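You operate a simulated robot arm through the tools that you are given. There is no shell and no other tool. Be economical: measure what you need, move in short steps, check, and stop when the job is done.

Carry out the task below with a simulated two-armed robot. There is one attempt and no reset: what you move stays moved.

TASK
On the top of the ironing board, fold the blue tea towel in half and then in half again.
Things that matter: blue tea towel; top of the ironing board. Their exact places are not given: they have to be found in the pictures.

Only the result counts: the job must be done as asked and must still hold three seconds after the hand-in. Knocking over, shifting, dropping, spilling or breaking anything else fails it. Flat cloth is picked up by pressing the open fingertips on it (5 to 10 N) and closing them slowly along it; thin cloth reads only 2 to 8 mm in the jaws.

THE ROBOT
Two 7-joint arms with two-finger grippers on one trunk, on a base that drives. Base frame: it is fixed to the floor where the robot stands at the start and does not move with it; the origin is under the middle of the robot, x ahead of it, y to its left, z up; the surface under the hand at the start is at about z = 0.9. Units: m, degrees, N and s.
The left shoulder is at the start at [0.078, 0.151, 0.988], the right one opposite. With the tool pointing down near the work surface each hand reaches from about 0.1 to 0.78 m from the robot's upright axis, wherever it stands, measured 20 degrees to its own side. Places, roughly: top of the ironing board [0.5, -0.3, 0.9]. Payload 2.54 kg a hand.
The tool frame of a hand sits at the grasp point between the pads (the TCP): z along the fingers, y along the line on which they close. The tips reach 0.03 m beyond it. The gripper opens to 0.116 m. The gripper's body begins 0.095 m behind the TCP.
Orientation is that of the tool frame in the base frame, as a unit quaternion [w, x, y, z]. With the fingers straight down and closing along the base's y, the tool's x points along the base's -x, its y along +y and its z along -z.

THE INTERFACE
- The arms move only by the tool send_rows. It takes "left_series", "right_series" or both (then of equal length, played together; a hand with none holds still); each is a list of rows, each a list of 3 entries, a list of its own where there are three numbers: the shift along the tool's x, y, z in mm, then the turn, a rotation vector about the tool's x, y, z in degrees, then the closure in counts, from 0 (fully open) to 255 (shut). In form: [[[dx, dy, dz], [wx, wy, wz], claw], ...]. A call has 1 to 12 rows; each row is the pose to reach, as a shift and turn from the pose commanded when the call began, along the tool's axes at that moment. Each row takes 0.2 s and may step no farther than 0.05 m and 8.6 degrees from the row before; otherwise, or with a gripper value out of range, the whole call is refused. A pose out of reach is approached as far as the arm can. The call stops where the force on the tool passes 40 N (or 10 N more than at its start, if that is more) or the arm is blocked; 0.2 s more then pass. Each finger travels about 0.072 m/s and halts on what it meets, pressing with about 30 N; the grip force reading is that of the motor and also rises with nothing between the fingers. The clock runs only during rows and for 0.2 s after the last one: add rows that repeat a pose to give the fingers time. It gives the time, the measured TCP pose, the force on the tool (base axes), the opening and the grip force at its end, in the units of the frame above (readings bear some noise), with the torque about the TCP (base axes, N m) and any sound that the robot's microphone picked up.
- Cameras (640 x 400 px; columns grow to the right, rows downward): "scene" is now at [0.156, -0.0336, 1.1435]; the picture's right is [-0.30, -0.95, 0.00], its down [-0.27, 0.08, -0.96] and it looks along [0.92, -0.29, -0.28] (base axes); focal length 214 px, centre (320, 200). "left" rides on the left gripper at [0.069, 0.015, -0.122] in its tool frame; the picture's right is [-0.22, 0.98, 0.00], its down [-0.83, -0.18, -0.53] and it looks along [-0.52, -0.11, 0.85] (tool axes); focal length 251 px, centre (320, 200). "right" rides on the right gripper at [0.069, -0.015, -0.122] in its tool frame; the picture's right is [0.21, 0.98, 0.00], its down [-0.83, 0.18, -0.53] and it looks along [-0.52, 0.11, 0.85] (tool axes); focal length 251 px, centre (320, 200).
- camera(camera): a new picture of that camera. The clock stands still meanwhile.
- lift_body(by): slides the trunk up (or, below 0, down) by that many m; the arms and the scene camera ride with it, the base frame stays. It gives what a move gives, with no picture.
- steer(legs): drives the robot by 1 to 6 legs, each [ahead, left, turn to the left] in m, m and degrees, along the robot's own axes; the way and the turn of a leg run together, so that a leg with both is an arc; at most 1.5 m and 180 degrees a leg. The arms and the cameras ride along, it lands a little off, and it stops where it bumps. It gives what a move gives.
- aim_head(pan, tilt): turns the head with the scene camera to pan (to the left, within 80 degrees either way) and tilt (down, from -29 to 69), counted from straight ahead of the robot. It gives what a move gives.
- point_at(camera, pixels): there is no depth. For up to 12 entries [column, row, z] of the newest picture of that camera ("zoom" is the newest enlarged one), the place [x, y] in the base frame at which the ray of that pixel passes the height z, good to about 0.002 m, but the place of the scene camera against the robot may be out by one fixed shift of up to 0.012 m in any direction. The clock stands still meanwhile.
- zoom(camera, box): a new picture of the part [left, top, right, bottom] of that camera's present view, enlarged. The clock stands still meanwhile.
- finish_job(): hands the job in; it is judged then, once.

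Go step by step. Measure first, check grasps and placings, and put right what went wrong. The budget is 80 turns and 78 pictures, counting those below and the enlarged ones. Unless the task says otherwise, let go and move clear before handing in, and close with one line.

The tools are called by a JSON object that holds its "api" and its "payload". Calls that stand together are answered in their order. send_rows: Moves the arms, as the interface text tells. Its arguments: {"type":"object","properties":{"left_series":{"type":"array"},"right_series":{"type":"array"}},"required":[]} The other tools are called the same way: lift_body (by) slides the trunk up or down; steer (legs) drives the base; aim_head (pan, tilt) turns the head that bears the scene camera; camera (camera) takes a picture; point_at (camera, pixels) gives the place at which the rays of pixels pass given heights; zoom (camera, box) takes an enlarged picture of a part of a camera's view; finish_job () hands the job in.

At the start:

```text
time: 0.0
left_tcp_pos: [0.4815, 0.0213, 1.1099]
left_tcp_rot: [0.0, -0.002, 1.0, 0.0]
left_contact_force: [-0.8, 1.0, 0.1]
left_moment: [0.02, -0.02, 0.02]
left_gripper_width: 0.1157
left_grasp_force: 0.0
right_tcp_pos: [0.4795, -0.3788, 1.0648]
right_tcp_rot: [0.0, 0.0, 1.0, 0.0]
right_contact_force: [-0.3, 0.2, 0.2]
right_moment: [-0.03, -0.01, -0.02]
right_gripper_width: 0.1164
right_grasp_force: 0.1
trunk travel left (down, up): [-0.225, 0.064]
robot x, y, heading: [0.0018, -0.0012, -0.2]
head pan, tilt: [-17.5, 16.1]
```

scene: 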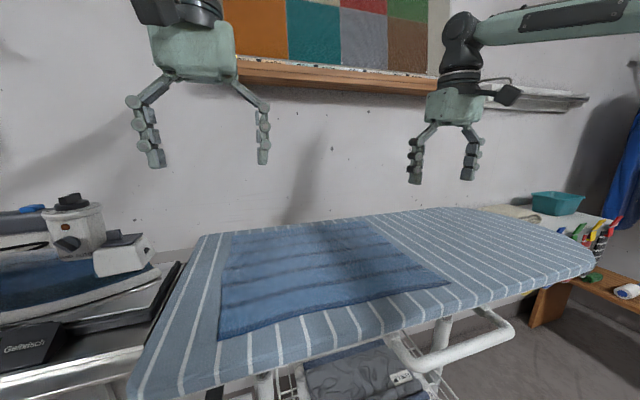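
right: 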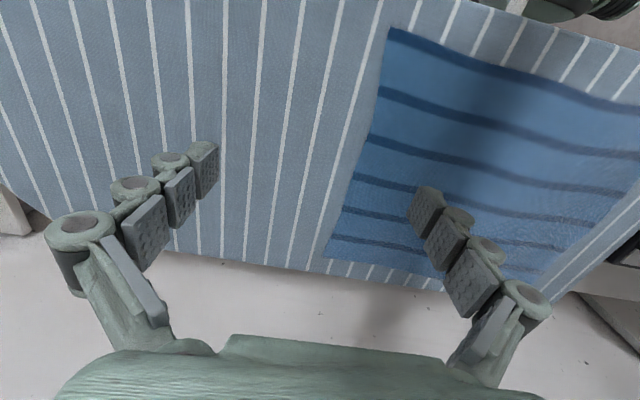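
left: 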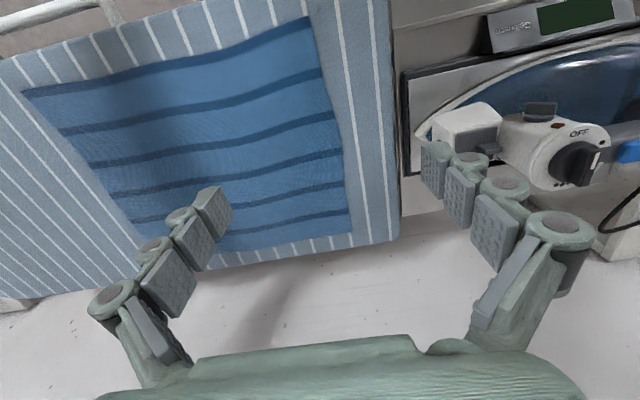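

The towel lies flat on the board; in the scene its corners are about (229,234), (362,221), (450,283), (219,340). I measure them from all cameras.

{"api": "point_at", "payload": {"camera": "scene", "pixels": [[229, 234, 0.9], [362, 221, 0.9], [450, 283, 0.9], [219, 340, 0.9], [203, 235, 0.9], [130, 395, 0.9], [595, 265, 0.9]]}}

{"api": "point_at", "payload": {"camera": "left", "pixels": [[307, 17, 0.9], [22, 92, 0.9], [352, 232, 0.9], [144, 243, 0.9], [388, 0, 0.9], [397, 240, 0.9]]}}

{"api": "point_at", "payload": {"camera": "right", "pixels": [[389, 28, 0.9], [325, 257, 0.9], [640, 100, 0.9]]}}

{"api": "aim_head", "payload": {"pan": -17, "tilt": 50}}

{"api": "camera", "payload": {"camera": "scene"}}

```text
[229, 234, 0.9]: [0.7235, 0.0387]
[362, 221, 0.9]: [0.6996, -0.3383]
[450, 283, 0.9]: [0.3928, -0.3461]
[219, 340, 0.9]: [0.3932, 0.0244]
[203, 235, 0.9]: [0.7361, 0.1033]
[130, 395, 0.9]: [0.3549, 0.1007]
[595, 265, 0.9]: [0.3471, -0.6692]
```

```text
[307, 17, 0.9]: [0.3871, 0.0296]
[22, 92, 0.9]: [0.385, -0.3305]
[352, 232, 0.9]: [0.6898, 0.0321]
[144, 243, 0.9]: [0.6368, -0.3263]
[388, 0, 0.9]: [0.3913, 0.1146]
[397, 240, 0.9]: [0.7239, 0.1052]
```

```text
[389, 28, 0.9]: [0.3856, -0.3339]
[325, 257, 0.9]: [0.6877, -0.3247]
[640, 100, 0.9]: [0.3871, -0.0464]
```

```text
time: 1.0
left_tcp_pos: [0.4815, 0.0217, 1.1097]
left_tcp_rot: [0.0, -0.001, 1.0, 0.0]
left_contact_force: [-0.5, -0.5, -0.4]
left_moment: [0.0, 0.02, 0.01]
left_gripper_width: 0.1157
left_grasp_force: 0.1
right_tcp_pos: [0.4786, -0.3785, 1.0634]
right_tcp_rot: [0.0, 0.0, 1.0, 0.0]
right_contact_force: [0.2, 0.5, 0.0]
right_moment: [-0.03, -0.04, 0.02]
right_gripper_width: 0.1161
right_grasp_force: 0.1
trunk travel left (down, up): [-0.225, 0.064]
robot x, y, heading: [-0.0004, 0.0018, -0.0]
head pan, tilt: [-17.0, 50.0]
```

```text
74 pictures are left
```

scene: 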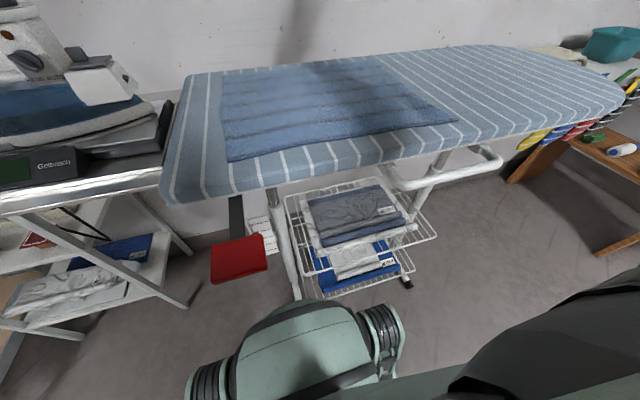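

Wrist cameras put the towel at x 0.386–0.69, y −0.33–0.03 on the z≈0.9 top. I will fold the near edge to the far edge with both hands; first hover over the near corners with part-closed jaws.

{"api": "send_rows", "payload": {"left_series": [[[20, -6, 40], [0, 0, 0], 165], [[40, -12, 80], [0, 0, 0], 165], [[60, -18, 120], [0, 0, 0], 165], [[79.5, -23, 155], [0, 0, 0], 165], [[79.5, -23, 155], [0, 0, 0], 165]], "right_series": [[[19, 19, 28], [0, 0, 0], 165], [[38, 38, 56], [0, 0, 0], 165], [[57, 57, 84], [0, 0, 0], 165], [[77, 76, 108], [0, 0, 0], 165], [[77, 76, 108], [0, 0, 0], 165]]}}

{"api": "camera", "payload": {"camera": "right"}}

{"api": "camera", "payload": {"camera": "left"}}

{"api": "camera", "payload": {"camera": "scene"}}

```text
time: 2.2
left_tcp_pos: [0.4021, -0.0041, 0.9567]
left_tcp_rot: [-0.001, -0.001, 1.0, -0.002]
left_contact_force: [-0.4, -0.6, 0.0]
left_moment: [-0.01, -0.01, 0.02]
left_gripper_width: 0.0407
left_grasp_force: 0.0
right_tcp_pos: [0.3996, -0.3015, 0.9564]
right_tcp_rot: [0.0, 0.0, 1.0, 0.0]
right_contact_force: [0.4, 0.1, -0.1]
right_moment: [-0.02, 0.0, -0.01]
right_gripper_width: 0.0409
right_grasp_force: 0.1
trunk travel left (down, up): [-0.225, 0.064]
robot x, y, heading: [-0.0011, -0.0036, 0.2]
head pan, tilt: [-17.0, 50.0]
```

```text
73 pictures are left
```

right: 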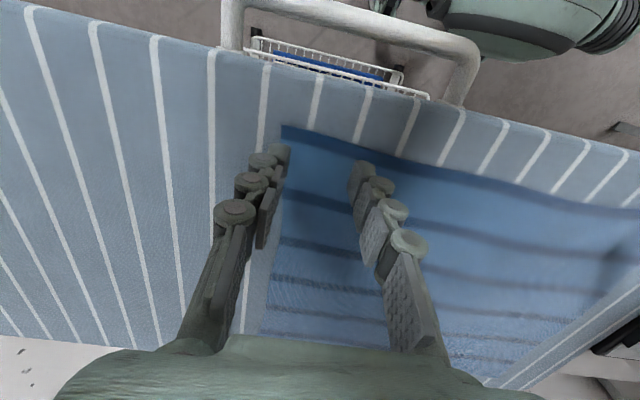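

```text
72 pictures are left
```

left: 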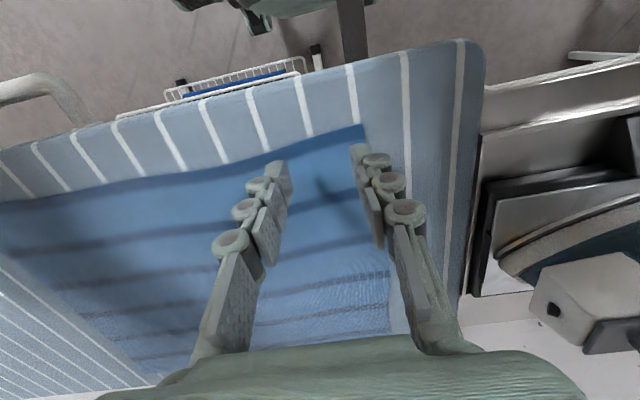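

```text
71 pictures are left
```

scene: 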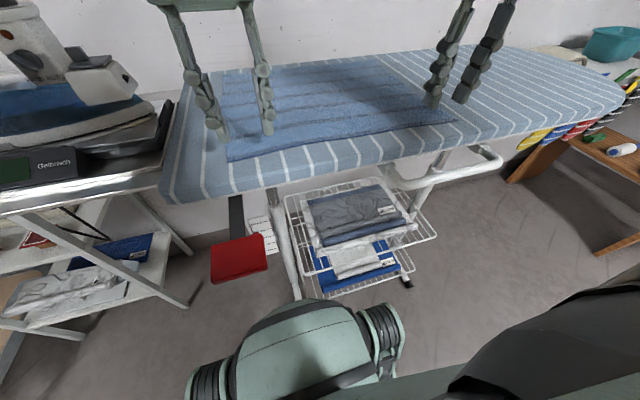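

Corners now show at (283,126) right and (362,125) left; I check them against the fingers before pressing.

{"api": "point_at", "payload": {"camera": "right", "pixels": [[283, 126, 0.9], [283, 126, 0.91], [360, 142, 0.9]]}}

{"api": "point_at", "payload": {"camera": "left", "pixels": [[362, 125, 0.9], [362, 125, 0.91], [280, 150, 0.9], [460, 40, 0.9]]}}

```text
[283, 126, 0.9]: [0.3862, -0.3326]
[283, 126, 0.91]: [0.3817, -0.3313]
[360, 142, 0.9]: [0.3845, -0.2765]
```

```text
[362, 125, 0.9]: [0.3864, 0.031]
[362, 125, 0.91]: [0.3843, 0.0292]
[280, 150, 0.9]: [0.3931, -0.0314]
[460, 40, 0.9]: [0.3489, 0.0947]
```

Corners confirmed at (0.386, −0.333) and (0.386, 0.031). Descending nearly to the cloth.

{"api": "send_rows", "payload": {"left_series": [[[0, 1, 10], [0, 0, 0], 165], [[0, 1, 18], [0, 0, 0], 165], [[0, 1, 22], [0, 0, 0], 165], [[0, 1, 25], [0, 0, 0], 165]], "right_series": [[[0, 0, 10], [0, 0, 0], 165], [[0, 0, 18], [0, 0, 0], 165], [[0, 0, 22], [0, 0, 0], 165], [[0, 0, 25], [0, 0, 0], 165]]}}

```text
time: 3.2
left_tcp_pos: [0.4013, -0.0007, 0.9313]
left_tcp_rot: [0.001, -0.002, 1.0, -0.001]
left_contact_force: [0.2, 0.1, 2.5]
left_moment: [0.04, -0.02, 0.02]
left_gripper_width: 0.0412
left_grasp_force: 0.0
right_tcp_pos: [0.4023, -0.3033, 0.9306]
right_tcp_rot: [0.0, 0.0, 1.0, 0.0]
right_contact_force: [-0.6, -1.0, 1.5]
right_moment: [0.0, -0.03, -0.01]
right_gripper_width: 0.0408
right_grasp_force: 0.1
trunk travel left (down, up): [-0.225, 0.064]
robot x, y, heading: [-0.0011, -0.0011, 0.1]
head pan, tilt: [-17.0, 50.0]
```

Contact has begun (2.5 N, 1.5 N). Press a little more.

{"api": "send_rows", "payload": {"left_series": [[[0, 0, 1], [0, 0, 0], 165], [[0, 0, 1.5], [0, 0, 0], 165]], "right_series": [[[0, 0, 1], [0, 0, 0], 165], [[0, 0, 2], [0, 0, 0], 165]]}}

```text
time: 3.8
left_tcp_pos: [0.4016, -0.0009, 0.9305]
left_tcp_rot: [0.001, -0.001, 1.0, -0.002]
left_contact_force: [5.9, 0.0, 13.3]
left_moment: [0.1, -0.2, -0.04]
left_gripper_width: 0.0412
left_grasp_force: 0.1
right_tcp_pos: [0.4016, -0.3035, 0.9307]
right_tcp_rot: [0.001, 0.0, 1.0, 0.0]
right_contact_force: [-3.9, -0.9, 11.9]
right_moment: [-0.03, 0.09, -0.05]
right_gripper_width: 0.0419
right_grasp_force: 0.5
trunk travel left (down, up): [-0.225, 0.064]
robot x, y, heading: [-0.0006, 0.0013, 0.0]
head pan, tilt: [-17.0, 50.0]
```

13 N and 12 N is a bit high; back off ~0.6 mm and close slowly.

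{"api": "send_rows", "payload": {"left_series": [[[0, 0, -0.7], [0, 0, 0], 165], [[0, 0, -0.7], [0, 0, 0], 178], [[0, 0, -0.7], [0, 0, 0], 191], [[0, 0, -0.7], [0, 0, 0], 204], [[0, 0, -0.7], [0, 0, 0], 217], [[0, 0, -0.7], [0, 0, 0], 230], [[0, 0, -0.7], [0, 0, 0], 243], [[0, 0, -0.7], [0, 0, 0], 255], [[0, 0, -0.7], [0, 0, 0], 255], [[0, 0, -0.7], [0, 0, 0], 255]], "right_series": [[[0, 0, -0.6], [0, 0, 0], 165], [[0, 0, -0.6], [0, 0, 0], 178], [[0, 0, -0.6], [0, 0, 0], 191], [[0, 0, -0.6], [0, 0, 0], 204], [[0, 0, -0.6], [0, 0, 0], 217], [[0, 0, -0.6], [0, 0, 0], 230], [[0, 0, -0.6], [0, 0, 0], 243], [[0, 0, -0.6], [0, 0, 0], 255], [[0, 0, -0.6], [0, 0, 0], 255], [[0, 0, -0.6], [0, 0, 0], 255]]}}

{"api": "camera", "payload": {"camera": "right"}}

{"api": "camera", "payload": {"camera": "left"}}

```text
time: 6.0
left_tcp_pos: [0.4017, -0.0015, 0.9302]
left_tcp_rot: [0.001, -0.001, 1.0, -0.001]
left_contact_force: [1.2, -0.8, 2.5]
left_moment: [-0.02, 0.0, -0.02]
left_gripper_width: 0.0047
left_grasp_force: 31.0
right_tcp_pos: [0.4021, -0.3035, 0.9305]
right_tcp_rot: [0.001, 0.001, 1.0, 0.0]
right_contact_force: [-0.4, 0.6, 3.6]
right_moment: [0.1, 0.08, 0.02]
right_gripper_width: 0.0032
right_grasp_force: 37.3
trunk travel left (down, up): [-0.225, 0.064]
robot x, y, heading: [0.001, 0.0021, -0.0]
head pan, tilt: [-17.0, 50.0]
```

```text
70 pictures are left
```

right: 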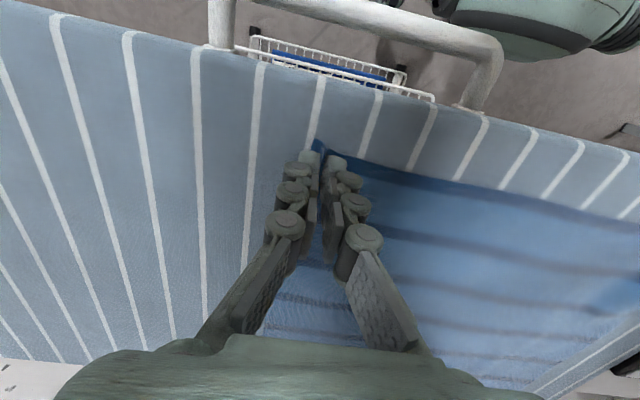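

```text
69 pictures are left
```

left: 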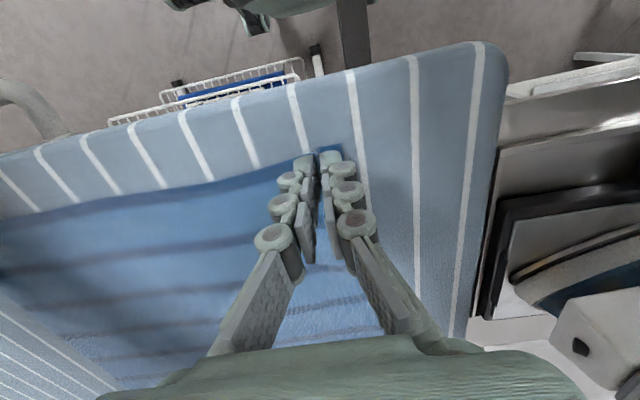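

Jaws read 4.7 and 3.2 mm, so both corners are pinched. Lifting along an arc to the half-way point.

{"api": "send_rows", "payload": {"left_series": [[[-1.7, 0, -20], [0, 0, 0], 255], [[-6.7, 1, -40], [0, 0, 0], 255], [[-14.9, 2, -59], [0, 0, 0], 255], [[-26, 3, -76], [0, 0, 0], 255], [[-40, 4, -92], [0, 0, 0], 255], [[-56, 5, -105], [0, 0, 0], 255], [[-74.5, 5, -116], [0, 0, 0], 255], [[-94, 5, -124], [0, 0, 0], 255], [[-115, 5, -128], [0, 0, 0], 255], [[-136.5, 5, -130], [0, 0, 0], 255]], "right_series": [[[-1.7, 0, -20], [0, 0, 0], 255], [[-6.7, -1, -40], [0, 0, 0], 255], [[-14.9, -2, -59], [0, 0, 0], 255], [[-26, -3, -76], [0, 0, 0], 255], [[-40, -4, -92], [0, 0, 0], 255], [[-56, -5, -105], [0, 0, 0], 255], [[-74.5, -5, -116], [0, 0, 0], 255], [[-94, -5, -124], [0, 0, 0], 255], [[-115, -5, -128], [0, 0, 0], 255], [[-136.5, -5, -130], [0, 0, 0], 255]]}}

{"api": "camera", "payload": {"camera": "scene"}}

{"api": "camera", "payload": {"camera": "right"}}

{"api": "camera", "payload": {"camera": "left"}}

```text
time: 8.2
left_tcp_pos: [0.5398, 0.0039, 1.0574]
left_tcp_rot: [0.0, 0.001, 1.0, -0.002]
left_contact_force: [0.8, -8.7, 1.2]
left_moment: [-0.2, 0.05, 0.0]
left_gripper_width: 0.0013
left_grasp_force: 26.0
right_tcp_pos: [0.5399, -0.3088, 1.058]
right_tcp_rot: [0.0, 0.0, 1.0, 0.0]
right_contact_force: [0.7, 10.8, -1.2]
right_moment: [0.34, 0.03, 0.07]
right_gripper_width: 0.0037
right_grasp_force: 34.6
trunk travel left (down, up): [-0.225, 0.064]
robot x, y, heading: [-0.0017, -0.002, 0.1]
head pan, tilt: [-17.0, 50.0]
```

```text
68 pictures are left
```

scene: 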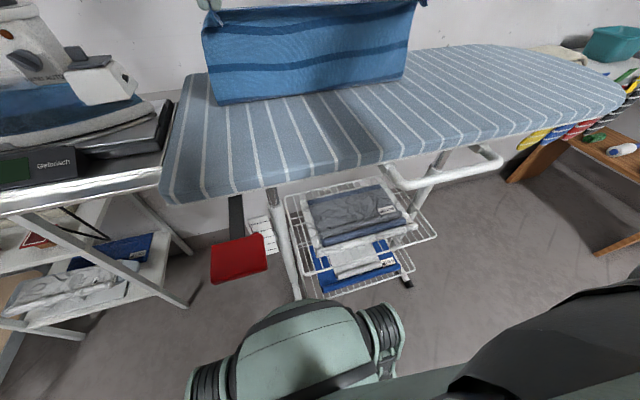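

```text
67 pictures are left
```

right: 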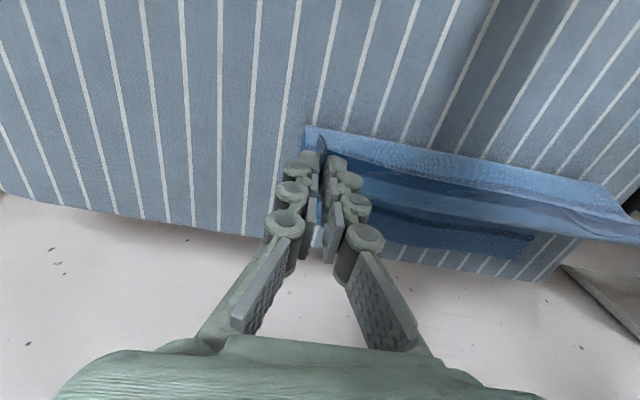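

```text
66 pictures are left
```

left: 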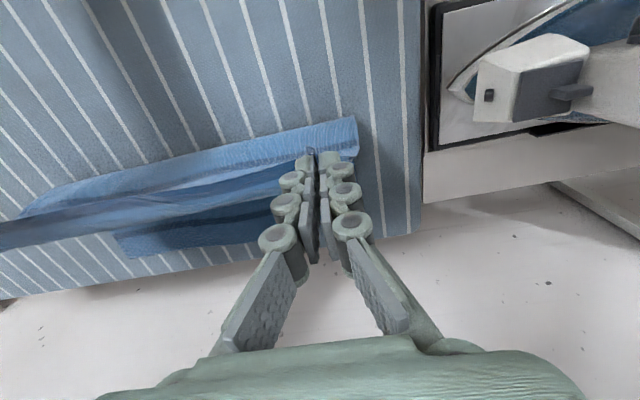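

Both corners hold and the cloth hangs from the hands as a curtain, slightly taut (≈10 N sideways). I ease 3 mm inward and carry on most of the way over.

{"api": "send_rows", "payload": {"left_series": [[[-10, -2, 0], [0, 0, 0], 255], [[-21, -3, 2], [0, 0, 0], 255], [[-42, -3, 6], [0, 0, 0], 255], [[-62, -3, 14], [0, 0, 0], 255], [[-80, -3, 25], [0, 0, 0], 255], [[-96, -3, 38], [0, 0, 0], 255], [[-110, -3, 54], [0, 0, 0], 255]], "right_series": [[[-10, 2, 0], [0, 0, 0], 255], [[-21, 3, 2], [0, 0, 0], 255], [[-42, 3, 6], [0, 0, 0], 255], [[-62, 3, 14], [0, 0, 0], 255], [[-80, 3, 25], [0, 0, 0], 255], [[-96, 3, 38], [0, 0, 0], 255], [[-110, 3, 54], [0, 0, 0], 255]]}}

{"api": "aim_head", "payload": {"pan": -12, "tilt": 25}}

{"api": "camera", "payload": {"camera": "scene"}}

{"api": "camera", "payload": {"camera": "right"}}

{"api": "camera", "payload": {"camera": "left"}}

```text
time: 9.8
left_tcp_pos: [0.6485, 0.0022, 1.0059]
left_tcp_rot: [0.001, -0.001, 1.0, 0.0]
left_contact_force: [0.9, -2.4, -2.2]
left_moment: [-0.02, -0.04, 0.02]
left_gripper_width: 0.004
left_grasp_force: 31.8
right_tcp_pos: [0.6483, -0.3056, 1.0049]
right_tcp_rot: [-0.001, 0.001, 1.0, 0.0]
right_contact_force: [-0.4, 3.7, 0.6]
right_moment: [0.01, 0.04, 0.05]
right_gripper_width: 0.0033
right_grasp_force: 36.1
trunk travel left (down, up): [-0.225, 0.064]
robot x, y, heading: [-0.0014, 0.0001, -0.1]
head pan, tilt: [-17.0, 50.0]
```

```text
time: 10.7
left_tcp_pos: [0.6477, 0.0025, 1.0064]
left_tcp_rot: [0.0, -0.001, 1.0, -0.001]
left_contact_force: [-0.5, -2.5, -1.2]
left_moment: [0.07, -0.03, 0.03]
left_gripper_width: 0.0047
left_grasp_force: 34.1
right_tcp_pos: [0.6476, -0.3043, 1.0062]
right_tcp_rot: [0.0, 0.0, 1.0, 0.001]
right_contact_force: [0.8, 1.8, -2.2]
right_moment: [-0.08, 0.02, 0.0]
right_gripper_width: 0.0045
right_grasp_force: 36.0
trunk travel left (down, up): [-0.225, 0.064]
robot x, y, heading: [-0.0022, 0.0005, -0.1]
head pan, tilt: [-12.0, 25.0]
```

```text
65 pictures are left
```

scene: 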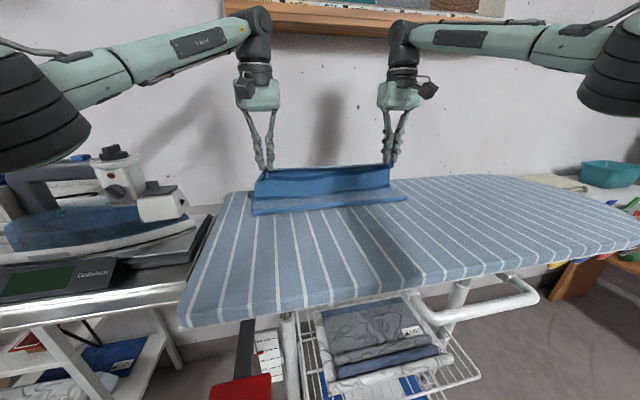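

```text
64 pictures are left
```

right: 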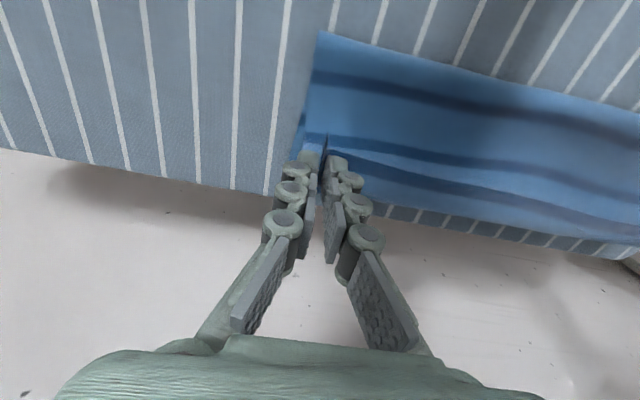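

```text
63 pictures are left
```

left: 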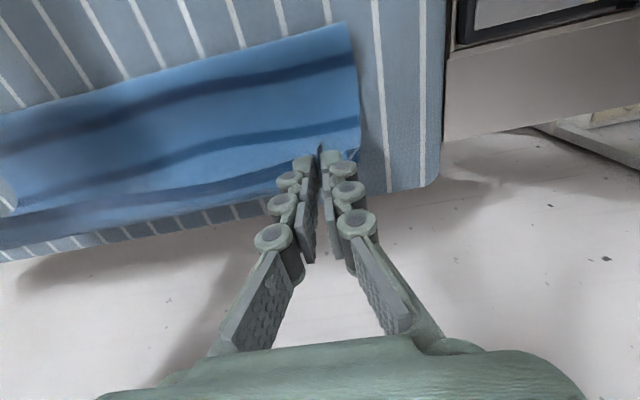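

The fold crease shows at (322,33) right and (348,25) left; I measure it and the far hem (right (520,240), left (220,215)).

{"api": "point_at", "payload": {"camera": "right", "pixels": [[322, 33, 0.905], [520, 228, 0.9], [420, 208, 0.9], [300, 150, 0.9]]}}

{"api": "point_at", "payload": {"camera": "left", "pixels": [[348, 25, 0.905], [220, 206, 0.9], [120, 230, 0.9]]}}

{"api": "zoom", "payload": {"camera": "right", "box": [220, 60, 480, 280]}}

{"api": "zoom", "payload": {"camera": "left", "box": [120, 60, 440, 280]}}

```text
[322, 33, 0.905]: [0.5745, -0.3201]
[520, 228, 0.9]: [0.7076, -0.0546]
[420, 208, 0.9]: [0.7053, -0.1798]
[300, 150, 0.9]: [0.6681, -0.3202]
```

```text
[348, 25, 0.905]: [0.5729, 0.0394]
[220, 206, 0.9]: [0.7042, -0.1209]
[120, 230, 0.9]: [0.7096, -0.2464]
```

```text
1.82 times, centred on (350, 170) of right
```

zoom: 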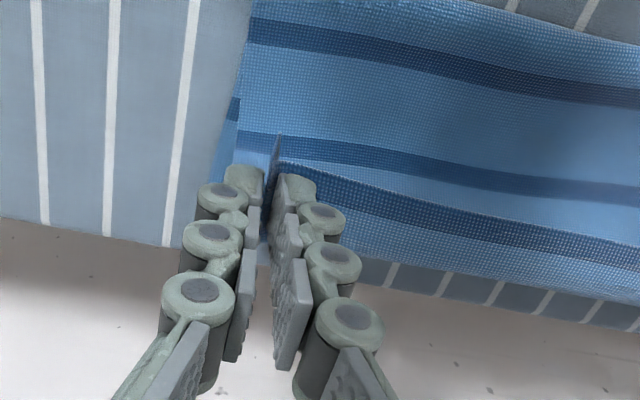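

```text
1.82 times, centred on (280, 170) of left
```

zoom: 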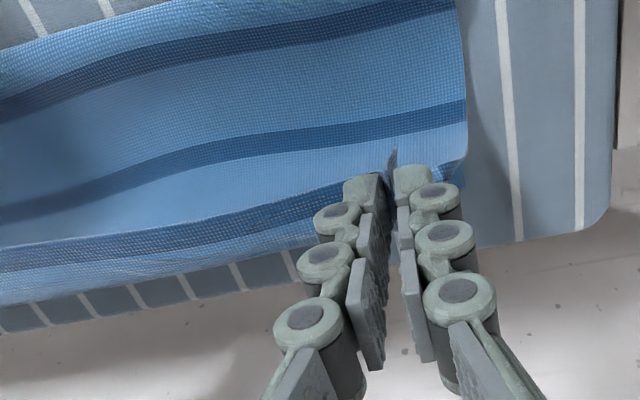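

The bottom far hem sits at x≈0.705 and is straight; so I set the held hem down with TCP at x≈0.687, lowering to z≈0.936.

{"api": "send_rows", "payload": {"left_series": [[[-12, 0, 16], [0, 0, 0], 255], [[-23, 0, 33], [0, 0, 0], 255], [[-32, 0, 48], [0, 0, 0], 255], [[-38, 0, 61], [0, 0, 0], 255], [[-39, 0, 69], [0, 0, 0], 255], [[-39, 0, 71], [0, 0, 0], 255]], "right_series": [[[-12, 0, 16], [0, 0, 0], 255], [[-23, 0, 33], [0, 0, 0], 255], [[-32, 0, 48], [0, 0, 0], 255], [[-38, 0, 61], [0, 0, 0], 255], [[-39, 0, 69], [0, 0, 0], 255], [[-39, 0, 71], [0, 0, 0], 255]]}}

{"api": "camera", "payload": {"camera": "right"}}

{"api": "camera", "payload": {"camera": "left"}}

{"api": "zoom", "payload": {"camera": "scene", "box": [200, 110, 440, 260]}}

```text
time: 12.1
left_tcp_pos: [0.6871, 0.0005, 0.9339]
left_tcp_rot: [0.0, 0.0, 1.0, 0.0]
left_contact_force: [0.2, -1.8, 3.9]
left_moment: [-0.03, 0.01, 0.05]
left_gripper_width: 0.0002
left_grasp_force: 27.4
right_tcp_pos: [0.6809, -0.3064, 0.9344]
right_tcp_rot: [0.001, 0.0, 1.0, 0.0]
right_contact_force: [0.0, 3.7, -0.6]
right_moment: [0.0, -0.04, 0.0]
right_gripper_width: 0.004
right_grasp_force: 36.1
right hand out of reach, approached as far as the arm can: row 3, 4, 5, 6
trunk travel left (down, up): [-0.225, 0.064]
robot x, y, heading: [-0.0001, -0.0006, -0.0]
head pan, tilt: [-12.0, 25.0]
```

```text
60 pictures are left
```

right: 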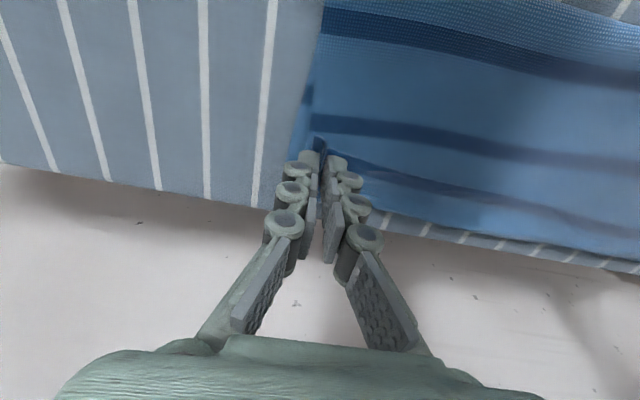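

```text
59 pictures are left
```

left: 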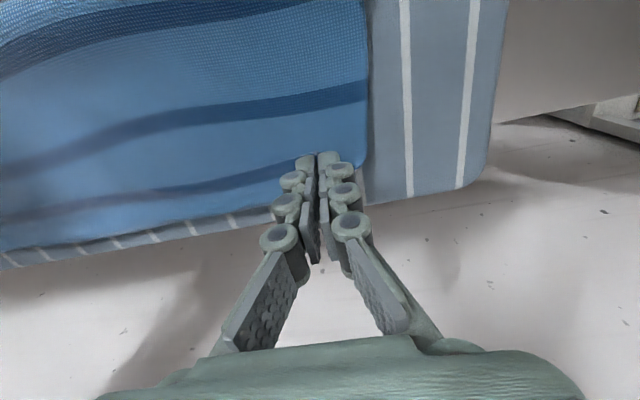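

```text
2.67 times, centred on (320, 185) of scene
```

zoom: 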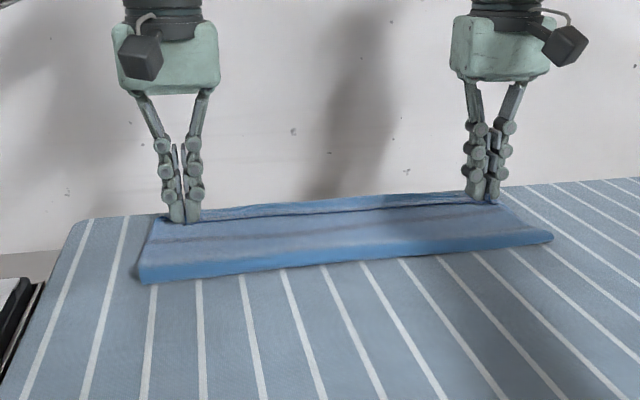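

The half fold looks good, hems aligned; right hand was at its reach limit but only 6 mm short. Release by opening slowly, then lift straight up.

{"api": "send_rows", "payload": {"left_series": [[[0, 0, 0], [0, 0, 0], 230], [[0, 0, 0], [0, 0, 0], 205], [[0, 0, 0], [0, 0, 0], 185], [[0, 0, 0], [0, 0, 0], 165], [[0, 0, -5], [0, 0, 0], 165], [[0, 0, -20], [0, 0, 0], 165], [[0, 0, -50], [0, 0, 0], 165], [[10, 0, -90], [0, 0, 0], 165]], "right_series": [[[0, 0, 0], [0, 0, 0], 230], [[0, 0, 0], [0, 0, 0], 205], [[0, 0, 0], [0, 0, 0], 185], [[0, 0, 0], [0, 0, 0], 165], [[0, 0, -5], [0, 0, 0], 165], [[0, 0, -20], [0, 0, 0], 165], [[10, 0, -50], [0, 0, 0], 165], [[30, 0, -90], [0, 0, 0], 165]]}}

{"api": "camera", "payload": {"camera": "right"}}

{"api": "camera", "payload": {"camera": "left"}}

{"api": "zoom", "payload": {"camera": "scene", "box": [200, 110, 440, 260]}}

```text
time: 13.9
left_tcp_pos: [0.6756, 0.002, 1.0253]
left_tcp_rot: [0.002, 0.0, 1.0, 0.0]
left_contact_force: [0.5, 0.0, 0.3]
left_moment: [0.02, -0.02, -0.02]
left_gripper_width: 0.041
left_grasp_force: 0.1
right_tcp_pos: [0.6492, -0.3081, 1.0256]
right_tcp_rot: [0.001, 0.002, 1.0, 0.001]
right_contact_force: [-0.2, 0.3, -0.4]
right_moment: [0.03, -0.02, -0.01]
right_gripper_width: 0.0409
right_grasp_force: 0.1
right hand out of reach, approached as far as the arm can: row 6, 7
trunk travel left (down, up): [-0.225, 0.064]
robot x, y, heading: [-0.0006, -0.0001, 0.2]
head pan, tilt: [-12.0, 25.0]
```

```text
57 pictures are left
```

right: 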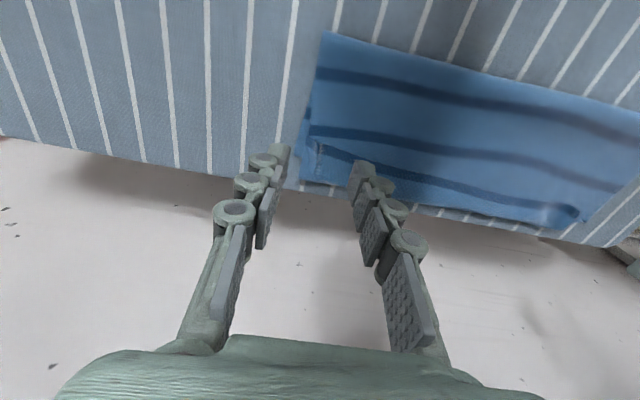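

```text
56 pictures are left
```

left: 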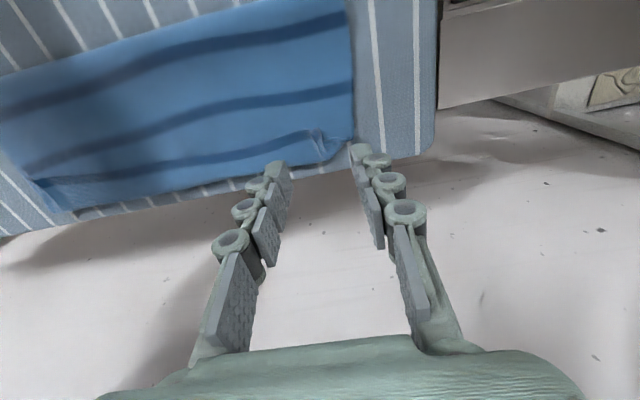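

```text
2.67 times, centred on (320, 185) of scene
```

zoom: 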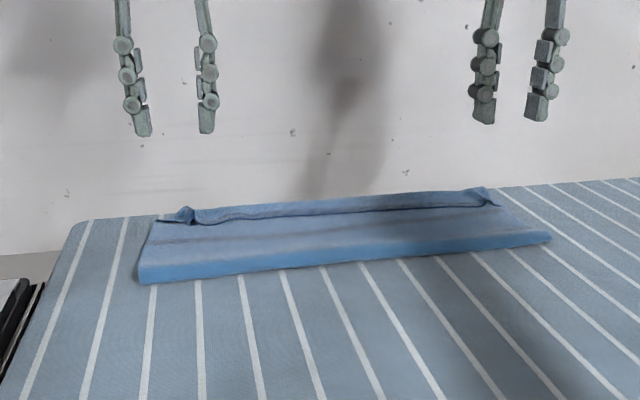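

First fold is neat (only small bumps where the pads were). Now the second fold: the right hand will take the right short end and carry it to the left end. I measure the four corners of the folded strip.

{"api": "point_at", "payload": {"camera": "right", "pixels": [[322, 34, 0.905], [300, 184, 0.903], [303, 110, 0.903], [312, 110, 0.905]]}}

{"api": "point_at", "payload": {"camera": "left", "pixels": [[352, 100, 0.905], [350, 160, 0.903], [60, 212, 0.903]]}}

{"api": "send_rows", "payload": {"left_series": [[[40, 0, -20], [0, 0, 0], 165], [[80, 40, -40], [0, 0, 0], 165], [[120, 80, -60], [0, 0, 0], 165], [[160, 110, -60], [0, 0, 0], 165], [[190, 130, -60], [0, 0, 0], 165]], "right_series": [[[8, 0, 0], [0, 0, 0], 165], [[30, -6, 0], [0, 0, 0], 165], [[50, -12, 0], [0, 0, 0], 165], [[70, -15, 0], [0, 0, 0], 165], [[70, -15, 0], [0, 0, 0], 165]]}}

{"api": "camera", "payload": {"camera": "right"}}

{"api": "camera", "payload": {"camera": "scene"}}

```text
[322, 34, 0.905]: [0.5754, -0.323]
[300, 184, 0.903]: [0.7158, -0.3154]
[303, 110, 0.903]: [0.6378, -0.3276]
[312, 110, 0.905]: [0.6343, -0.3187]
```

```text
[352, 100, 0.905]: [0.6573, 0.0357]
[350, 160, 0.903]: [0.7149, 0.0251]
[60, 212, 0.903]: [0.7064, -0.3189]
```

```text
refused: row 2 steps farther than a row can; nothing moved
```

```text
54 pictures are left
```

right: 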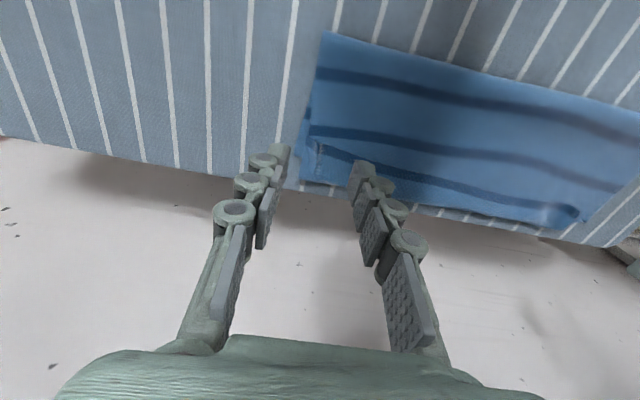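

```text
53 pictures are left
```

scene: 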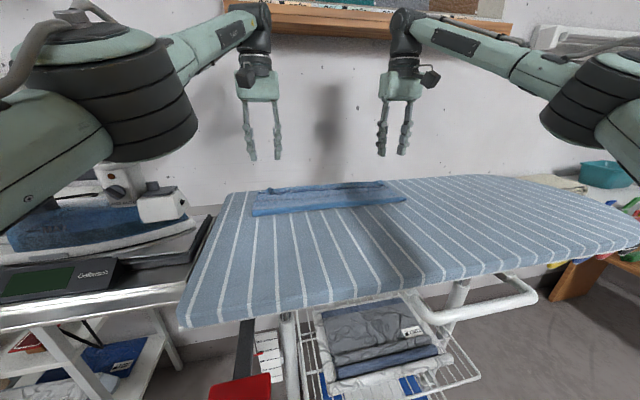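

Strip spans x 0.575–0.715, right end at y≈−0.328 (bottom) / −0.319 (top). Move the left hand aside in smaller steps and hover the right over the middle of the right end, with the outer finger just beyond the hem so both layers get pinched.

{"api": "send_rows", "payload": {"left_series": [[[40, 0, -20], [0, 0, 0], 165], [[75, 15, -40], [0, 0, 0], 165], [[110, 30, -55], [0, 0, 0], 165], [[150, 50, -60], [0, 0, 0], 165], [[190, 70, -60], [0, 0, 0], 165], [[220, 80, -60], [0, 0, 0], 165]], "right_series": [[[3, -1, 15], [0, 0, 0], 160], [[6, -2, 30], [0, 0, 0], 160], [[9, -3, 45], [0, 0, 0], 160], [[9, -3, 60], [0, 0, 0], 160], [[9, -3, 68], [0, 0, 0], 160], [[9, -3, 70], [0, 0, 0], 160]]}}

{"api": "camera", "payload": {"camera": "right"}}

```text
time: 15.3
left_tcp_pos: [0.4558, 0.0826, 1.0839]
left_tcp_rot: [0.0, -0.001, 1.0, 0.0]
left_contact_force: [0.0, 1.9, -0.7]
left_moment: [0.0, -0.02, 0.04]
left_gripper_width: 0.0409
left_grasp_force: 0.1
left hand out of reach, approached as far as the arm can: row 1
right_tcp_pos: [0.6424, -0.3087, 0.9539]
right_tcp_rot: [0.001, 0.0, 1.0, 0.001]
right_contact_force: [-0.2, 0.2, -0.1]
right_moment: [0.05, -0.01, 0.03]
right_gripper_width: 0.0433
right_grasp_force: 0.0
trunk travel left (down, up): [-0.225, 0.064]
robot x, y, heading: [0.0054, -0.0023, -0.0]
head pan, tilt: [-12.0, 25.0]
```

```text
52 pictures are left
```

right: 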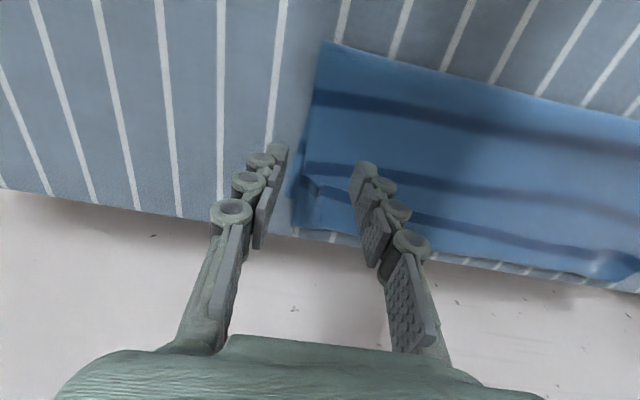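

The outer finger (285,150) looks just outside the edge; check edge and finger positions.

{"api": "point_at", "payload": {"camera": "right", "pixels": [[323, 42, 0.906], [308, 130, 0.903], [300, 160, 0.903], [296, 200, 0.903], [294, 234, 0.9]]}}

{"api": "zoom", "payload": {"camera": "right", "box": [230, 90, 430, 250]}}

```text
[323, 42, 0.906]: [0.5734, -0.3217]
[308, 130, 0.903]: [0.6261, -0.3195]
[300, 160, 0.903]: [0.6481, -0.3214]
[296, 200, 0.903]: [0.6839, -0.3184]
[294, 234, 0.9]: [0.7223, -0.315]
```

```text
2.50 times, centred on (330, 170) of right
```

zoom: 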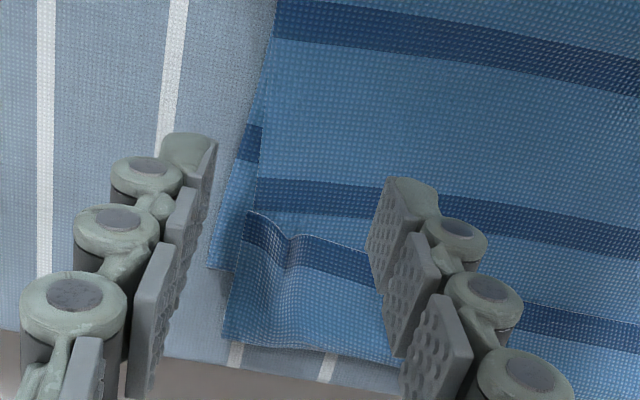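

The zoom suggests the top layer's hem strip is folded back on itself (dark hem stripe with an edge facing me near (285,235) of the zoom). I raise the hand and look closely.

{"api": "send_rows", "payload": {"right_series": [[[30, 0, -25], [0, 0, 0], 160], [[65, 5, -45], [0, 0, 0], 160], [[95, 20, -60], [0, 0, 0], 160], [[100, 50, -60], [0, 0, 0], 160]]}}

{"api": "zoom", "payload": {"camera": "right", "box": [240, 120, 560, 320]}}

{"api": "zoom", "payload": {"camera": "scene", "box": [240, 160, 420, 230]}}

```text
time: 16.3
left_tcp_pos: [0.4567, 0.0829, 1.0832]
left_tcp_rot: [0.0, -0.001, 1.0, 0.0]
left_contact_force: [-0.6, 0.3, -0.2]
left_moment: [-0.06, 0.01, -0.03]
left_gripper_width: 0.0408
left_grasp_force: 0.0
right_tcp_pos: [0.5399, -0.2579, 1.015]
right_tcp_rot: [0.001, 0.0, 1.0, 0.0]
right_contact_force: [0.1, -0.2, -0.1]
right_moment: [-0.03, 0.0, 0.0]
right_gripper_width: 0.0434
right_grasp_force: 0.0
trunk travel left (down, up): [-0.225, 0.064]
robot x, y, heading: [0.0024, 0.0007, -0.0]
head pan, tilt: [-12.0, 25.0]
```

```text
2.00 times, centred on (400, 220) of right
```

zoom: 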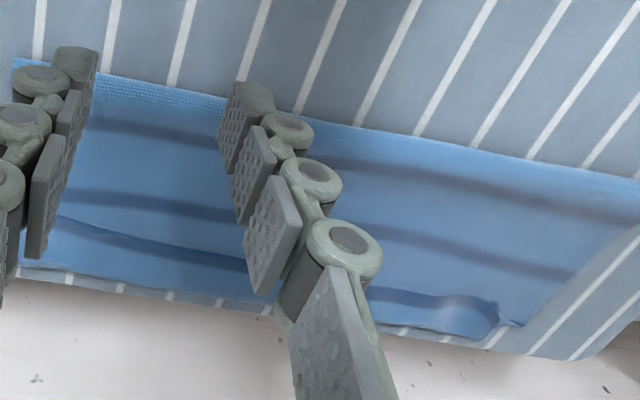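

```text
3.56 times, centred on (330, 195) of scene
```

zoom: 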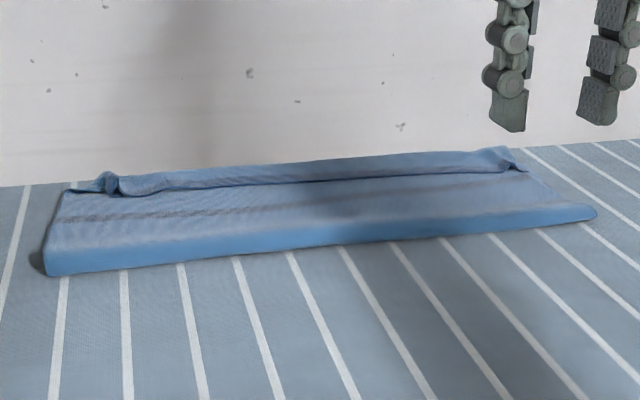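

Confirmed: the top hem strip (~25–30 mm) is curled back along the whole far edge. I measure its hem line, then will sweep it over with spread fingers.

{"api": "point_at", "payload": {"camera": "zoom", "pixels": [[330, 180, 0.908], [200, 188, 0.908], [450, 173, 0.908], [330, 157, 0.912]]}}

{"api": "camera", "payload": {"camera": "right"}}

```text
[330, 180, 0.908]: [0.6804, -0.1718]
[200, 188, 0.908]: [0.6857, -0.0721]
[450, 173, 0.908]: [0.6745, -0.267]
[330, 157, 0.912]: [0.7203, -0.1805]
```

```text
48 pictures are left
```

right: 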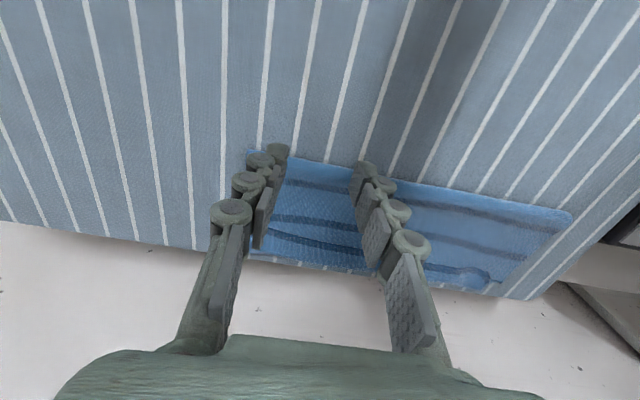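

Flap hem is at x≈0.675, its bend at ≈0.71. Bring both hands, fully opened, just on the near side of the flap.

{"api": "send_rows", "payload": {"left_series": [[[-40, -20, 10], [0, 0, 0], 0], [[-80, -45, 20], [0, 0, 0], 0], [[-115, -70, 45], [0, 0, 0], 0], [[-150, -95, 70], [0, 0, 0], 0], [[-175, -110, 95], [0, 0, 0], 0], [[-188, -120, 120], [0, 0, 0], 0], [[-191, -123, 138], [0, 0, 0], 0], [[-191, -123, 143], [0, 0, 0], 0]], "right_series": [[[-15, 8, 0], [0, 0, 0], 0], [[-30, 15, 10], [0, 0, 0], 0], [[-50, 22, 20], [0, 0, 0], 0], [[-70, 30, 30], [0, 0, 0], 0], [[-90, 38, 45], [0, 0, 0], 0], [[-105, 38, 60], [0, 0, 0], 0], [[-108, 38, 70], [0, 0, 0], 0], [[-108, 38, 75], [0, 0, 0], 0]]}}

{"api": "zoom", "payload": {"camera": "scene", "box": [220, 130, 440, 240]}}

{"api": "camera", "payload": {"camera": "left"}}

{"api": "camera", "payload": {"camera": "right"}}

```text
time: 18.1
left_tcp_pos: [0.6488, -0.041, 0.9421]
left_tcp_rot: [0.0, -0.001, 1.0, 0.0]
left_contact_force: [-0.3, -0.4, 0.8]
left_moment: [-0.02, 0.04, 0.0]
left_gripper_width: 0.116
left_grasp_force: 0.1
right_tcp_pos: [0.6492, -0.224, 0.9395]
right_tcp_rot: [0.002, 0.0, 1.0, 0.001]
right_contact_force: [-0.5, 0.6, 0.0]
right_moment: [0.0, 0.01, 0.0]
right_gripper_width: 0.1159
right_grasp_force: 0.1
right hand out of reach, approached as far as the arm can: row 6, 7, 8
trunk travel left (down, up): [-0.225, 0.064]
robot x, y, heading: [0.0007, -0.003, -0.1]
head pan, tilt: [-12.0, 25.0]
```

```text
2.91 times, centred on (330, 185) of scene
```

zoom: 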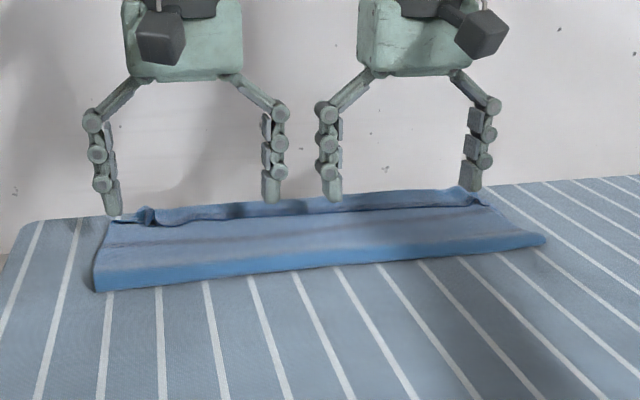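

```text
46 pictures are left
```

left: 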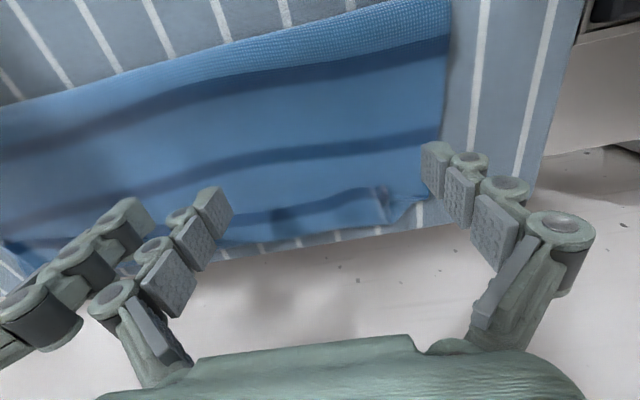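

```text
45 pictures are left
```

right: 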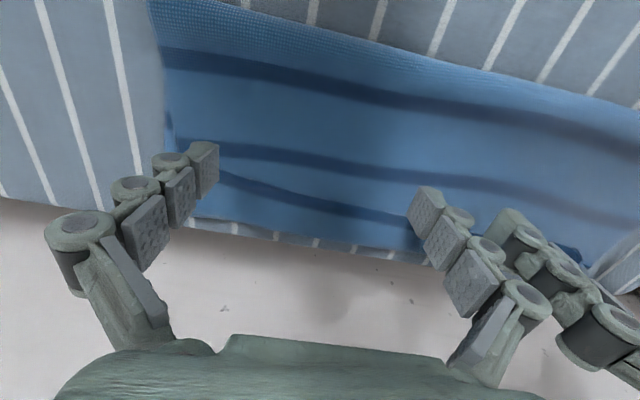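

Fingers are in front of the flap. The right reports a reach limit here, but try the sweep: slightly down, then forward and rising.

{"api": "send_rows", "payload": {"left_series": [[[0, 0, 4], [0, 0, 0], 0], [[-10, 0, 4], [0, 0, 0], 0], [[-20, 0, 3], [0, 0, 0], 0], [[-30, 0, 0], [0, 0, 0], 0], [[-40, 0, -5], [0, 0, 0], 0], [[-50, 0, -8], [0, 0, 0], 0], [[-60, 0, -8], [0, 0, 0], 0]], "right_series": [[[0, 0, 2], [0, 0, 0], 0], [[-10, 0, 2], [0, 0, 0], 0], [[-20, 0, 1], [0, 0, 0], 0], [[-30, 0, -2], [0, 0, 0], 0], [[-40, 0, -7], [0, 0, 0], 0], [[-50, 0, -10], [0, 0, 0], 0], [[-60, 0, -10], [0, 0, 0], 0]]}}

{"api": "zoom", "payload": {"camera": "scene", "box": [220, 130, 440, 240]}}

{"api": "camera", "payload": {"camera": "left"}}

{"api": "camera", "payload": {"camera": "right"}}

```text
time: 19.7
left_tcp_pos: [0.6926, -0.037, 0.9476]
left_tcp_rot: [0.0, 0.0, 1.0, 0.0]
left_contact_force: [0.2, -0.7, -0.3]
left_moment: [-0.04, 0.03, 0.02]
left_gripper_width: 0.1159
left_grasp_force: 0.0
left hand out of reach, approached as far as the arm can: row 6, 7
right_tcp_pos: [0.6582, -0.246, 0.9374]
right_tcp_rot: [0.001, 0.0, 1.0, 0.0]
right_contact_force: [0.0, -0.2, -0.9]
right_moment: [0.02, 0.05, 0.0]
right_gripper_width: 0.1159
right_grasp_force: 0.1
right hand out of reach, approached as far as the arm can: row 2, 3, 4, 5, 6, 7
trunk travel left (down, up): [-0.225, 0.064]
robot x, y, heading: [-0.0032, -0.0011, 0.2]
head pan, tilt: [-12.0, 25.0]
```

```text
2.91 times, centred on (330, 185) of scene
```

zoom: 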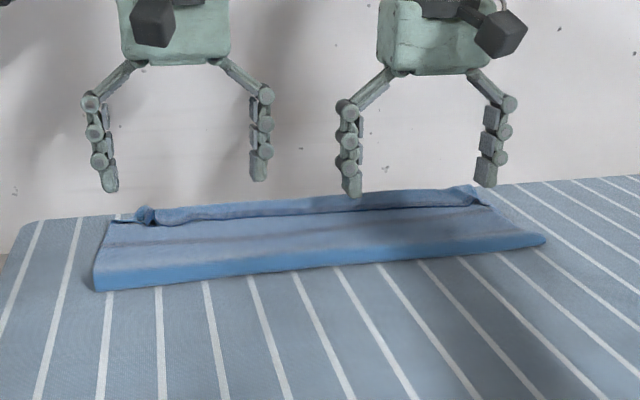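

```text
43 pictures are left
```

left: 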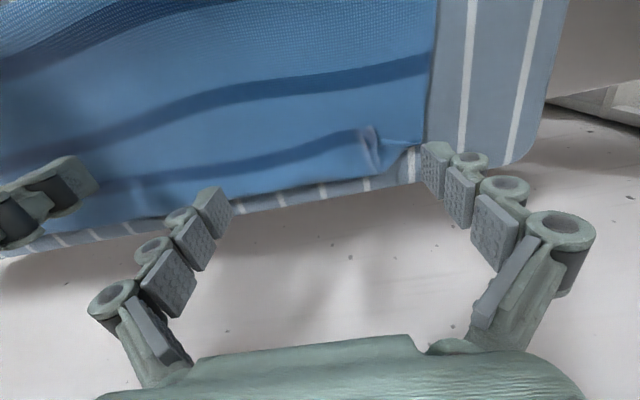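

```text
42 pictures are left
```

right: 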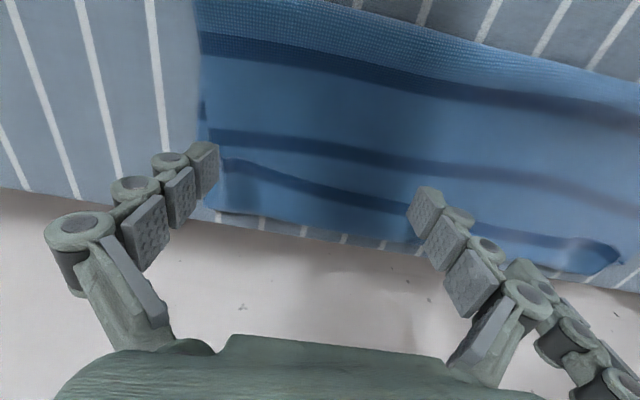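

The left fingers passed over the flap without turning it, and the right arm can't reach. I'll look straight down to see whether the base can drive a little closer, which would help all far work.

{"api": "send_rows", "payload": {"left_series": [[[0, 0, -30], [0, 0, 0], 0], [[0, 10, -60], [0, 0, 0], 100], [[0, 20, -70], [0, 0, 0], 165]], "right_series": [[[0, 0, -30], [0, 0, 0], 0], [[0, -20, -60], [0, 0, 0], 100], [[0, -40, -70], [0, 0, 0], 165]]}}

{"api": "aim_head", "payload": {"pan": 0, "tilt": 69}}

{"api": "camera", "payload": {"camera": "scene"}}

{"api": "aim_head", "payload": {"pan": -45, "tilt": 60}}

{"api": "camera", "payload": {"camera": "scene"}}

```text
time: 20.5
left_tcp_pos: [0.6771, -0.0121, 1.0129]
left_tcp_rot: [-0.001, 0.0, 1.0, 0.0]
left_contact_force: [-1.6, -0.3, 0.0]
left_moment: [-0.01, 0.0, -0.01]
left_gripper_width: 0.0432
left_grasp_force: 0.9
left hand out of reach, approached as far as the arm can: row 1, 2, 3
right_tcp_pos: [0.6521, -0.2737, 0.9963]
right_tcp_rot: [0.001, 0.0, 1.0, 0.0]
right_contact_force: [0.5, -0.1, 0.6]
right_moment: [-0.01, -0.05, 0.02]
right_gripper_width: 0.0435
right_grasp_force: 0.6
right hand out of reach, approached as far as the arm can: row 1, 2, 3
trunk travel left (down, up): [-0.225, 0.064]
robot x, y, heading: [-0.0012, -0.0016, -0.1]
head pan, tilt: [-12.0, 25.0]
```

```text
time: 21.6
left_tcp_pos: [0.678, -0.0122, 1.0125]
left_tcp_rot: [0.0, -0.002, 1.0, -0.001]
left_contact_force: [0.1, -0.5, 0.1]
left_moment: [0.0, 0.0, -0.01]
left_gripper_width: 0.0409
left_grasp_force: 0.1
right_tcp_pos: [0.6528, -0.2744, 0.9946]
right_tcp_rot: [0.0, -0.001, 1.0, 0.0]
right_contact_force: [-1.1, 0.2, -0.4]
right_moment: [-0.02, -0.01, 0.05]
right_gripper_width: 0.0409
right_grasp_force: 0.0
trunk travel left (down, up): [-0.225, 0.064]
robot x, y, heading: [0.0017, -0.001, -0.1]
head pan, tilt: [0.0, 68.8]
```

```text
41 pictures are left
```

scene: 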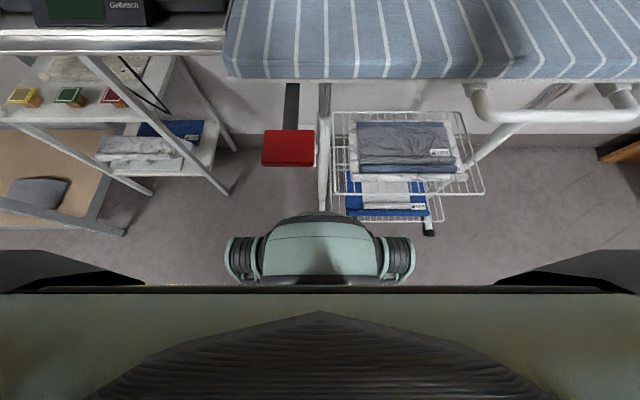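

```text
time: 22.7
left_tcp_pos: [0.6778, -0.0115, 1.0125]
left_tcp_rot: [0.0, 0.0, 1.0, -0.001]
left_contact_force: [0.7, 0.4, 0.0]
left_moment: [-0.01, 0.0, -0.07]
left_gripper_width: 0.0408
left_grasp_force: 0.1
right_tcp_pos: [0.653, -0.2732, 0.9959]
right_tcp_rot: [0.001, 0.0, 1.0, 0.0]
right_contact_force: [0.8, 0.4, 0.3]
right_moment: [-0.03, 0.04, 0.01]
right_gripper_width: 0.0412
right_grasp_force: 0.1
trunk travel left (down, up): [-0.225, 0.064]
robot x, y, heading: [-0.0015, -0.0017, -0.1]
head pan, tilt: [-45.0, 60.0]
```

```text
40 pictures are left
```

scene: 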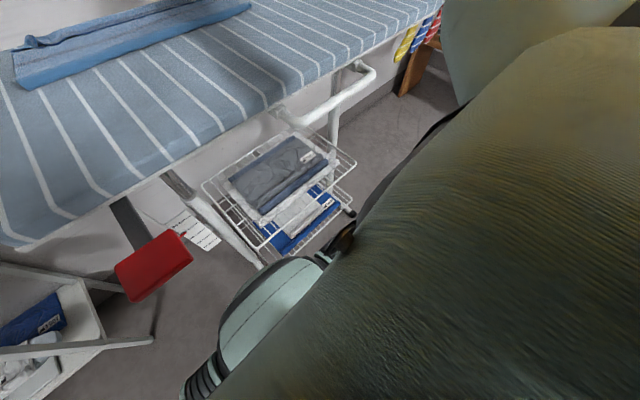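

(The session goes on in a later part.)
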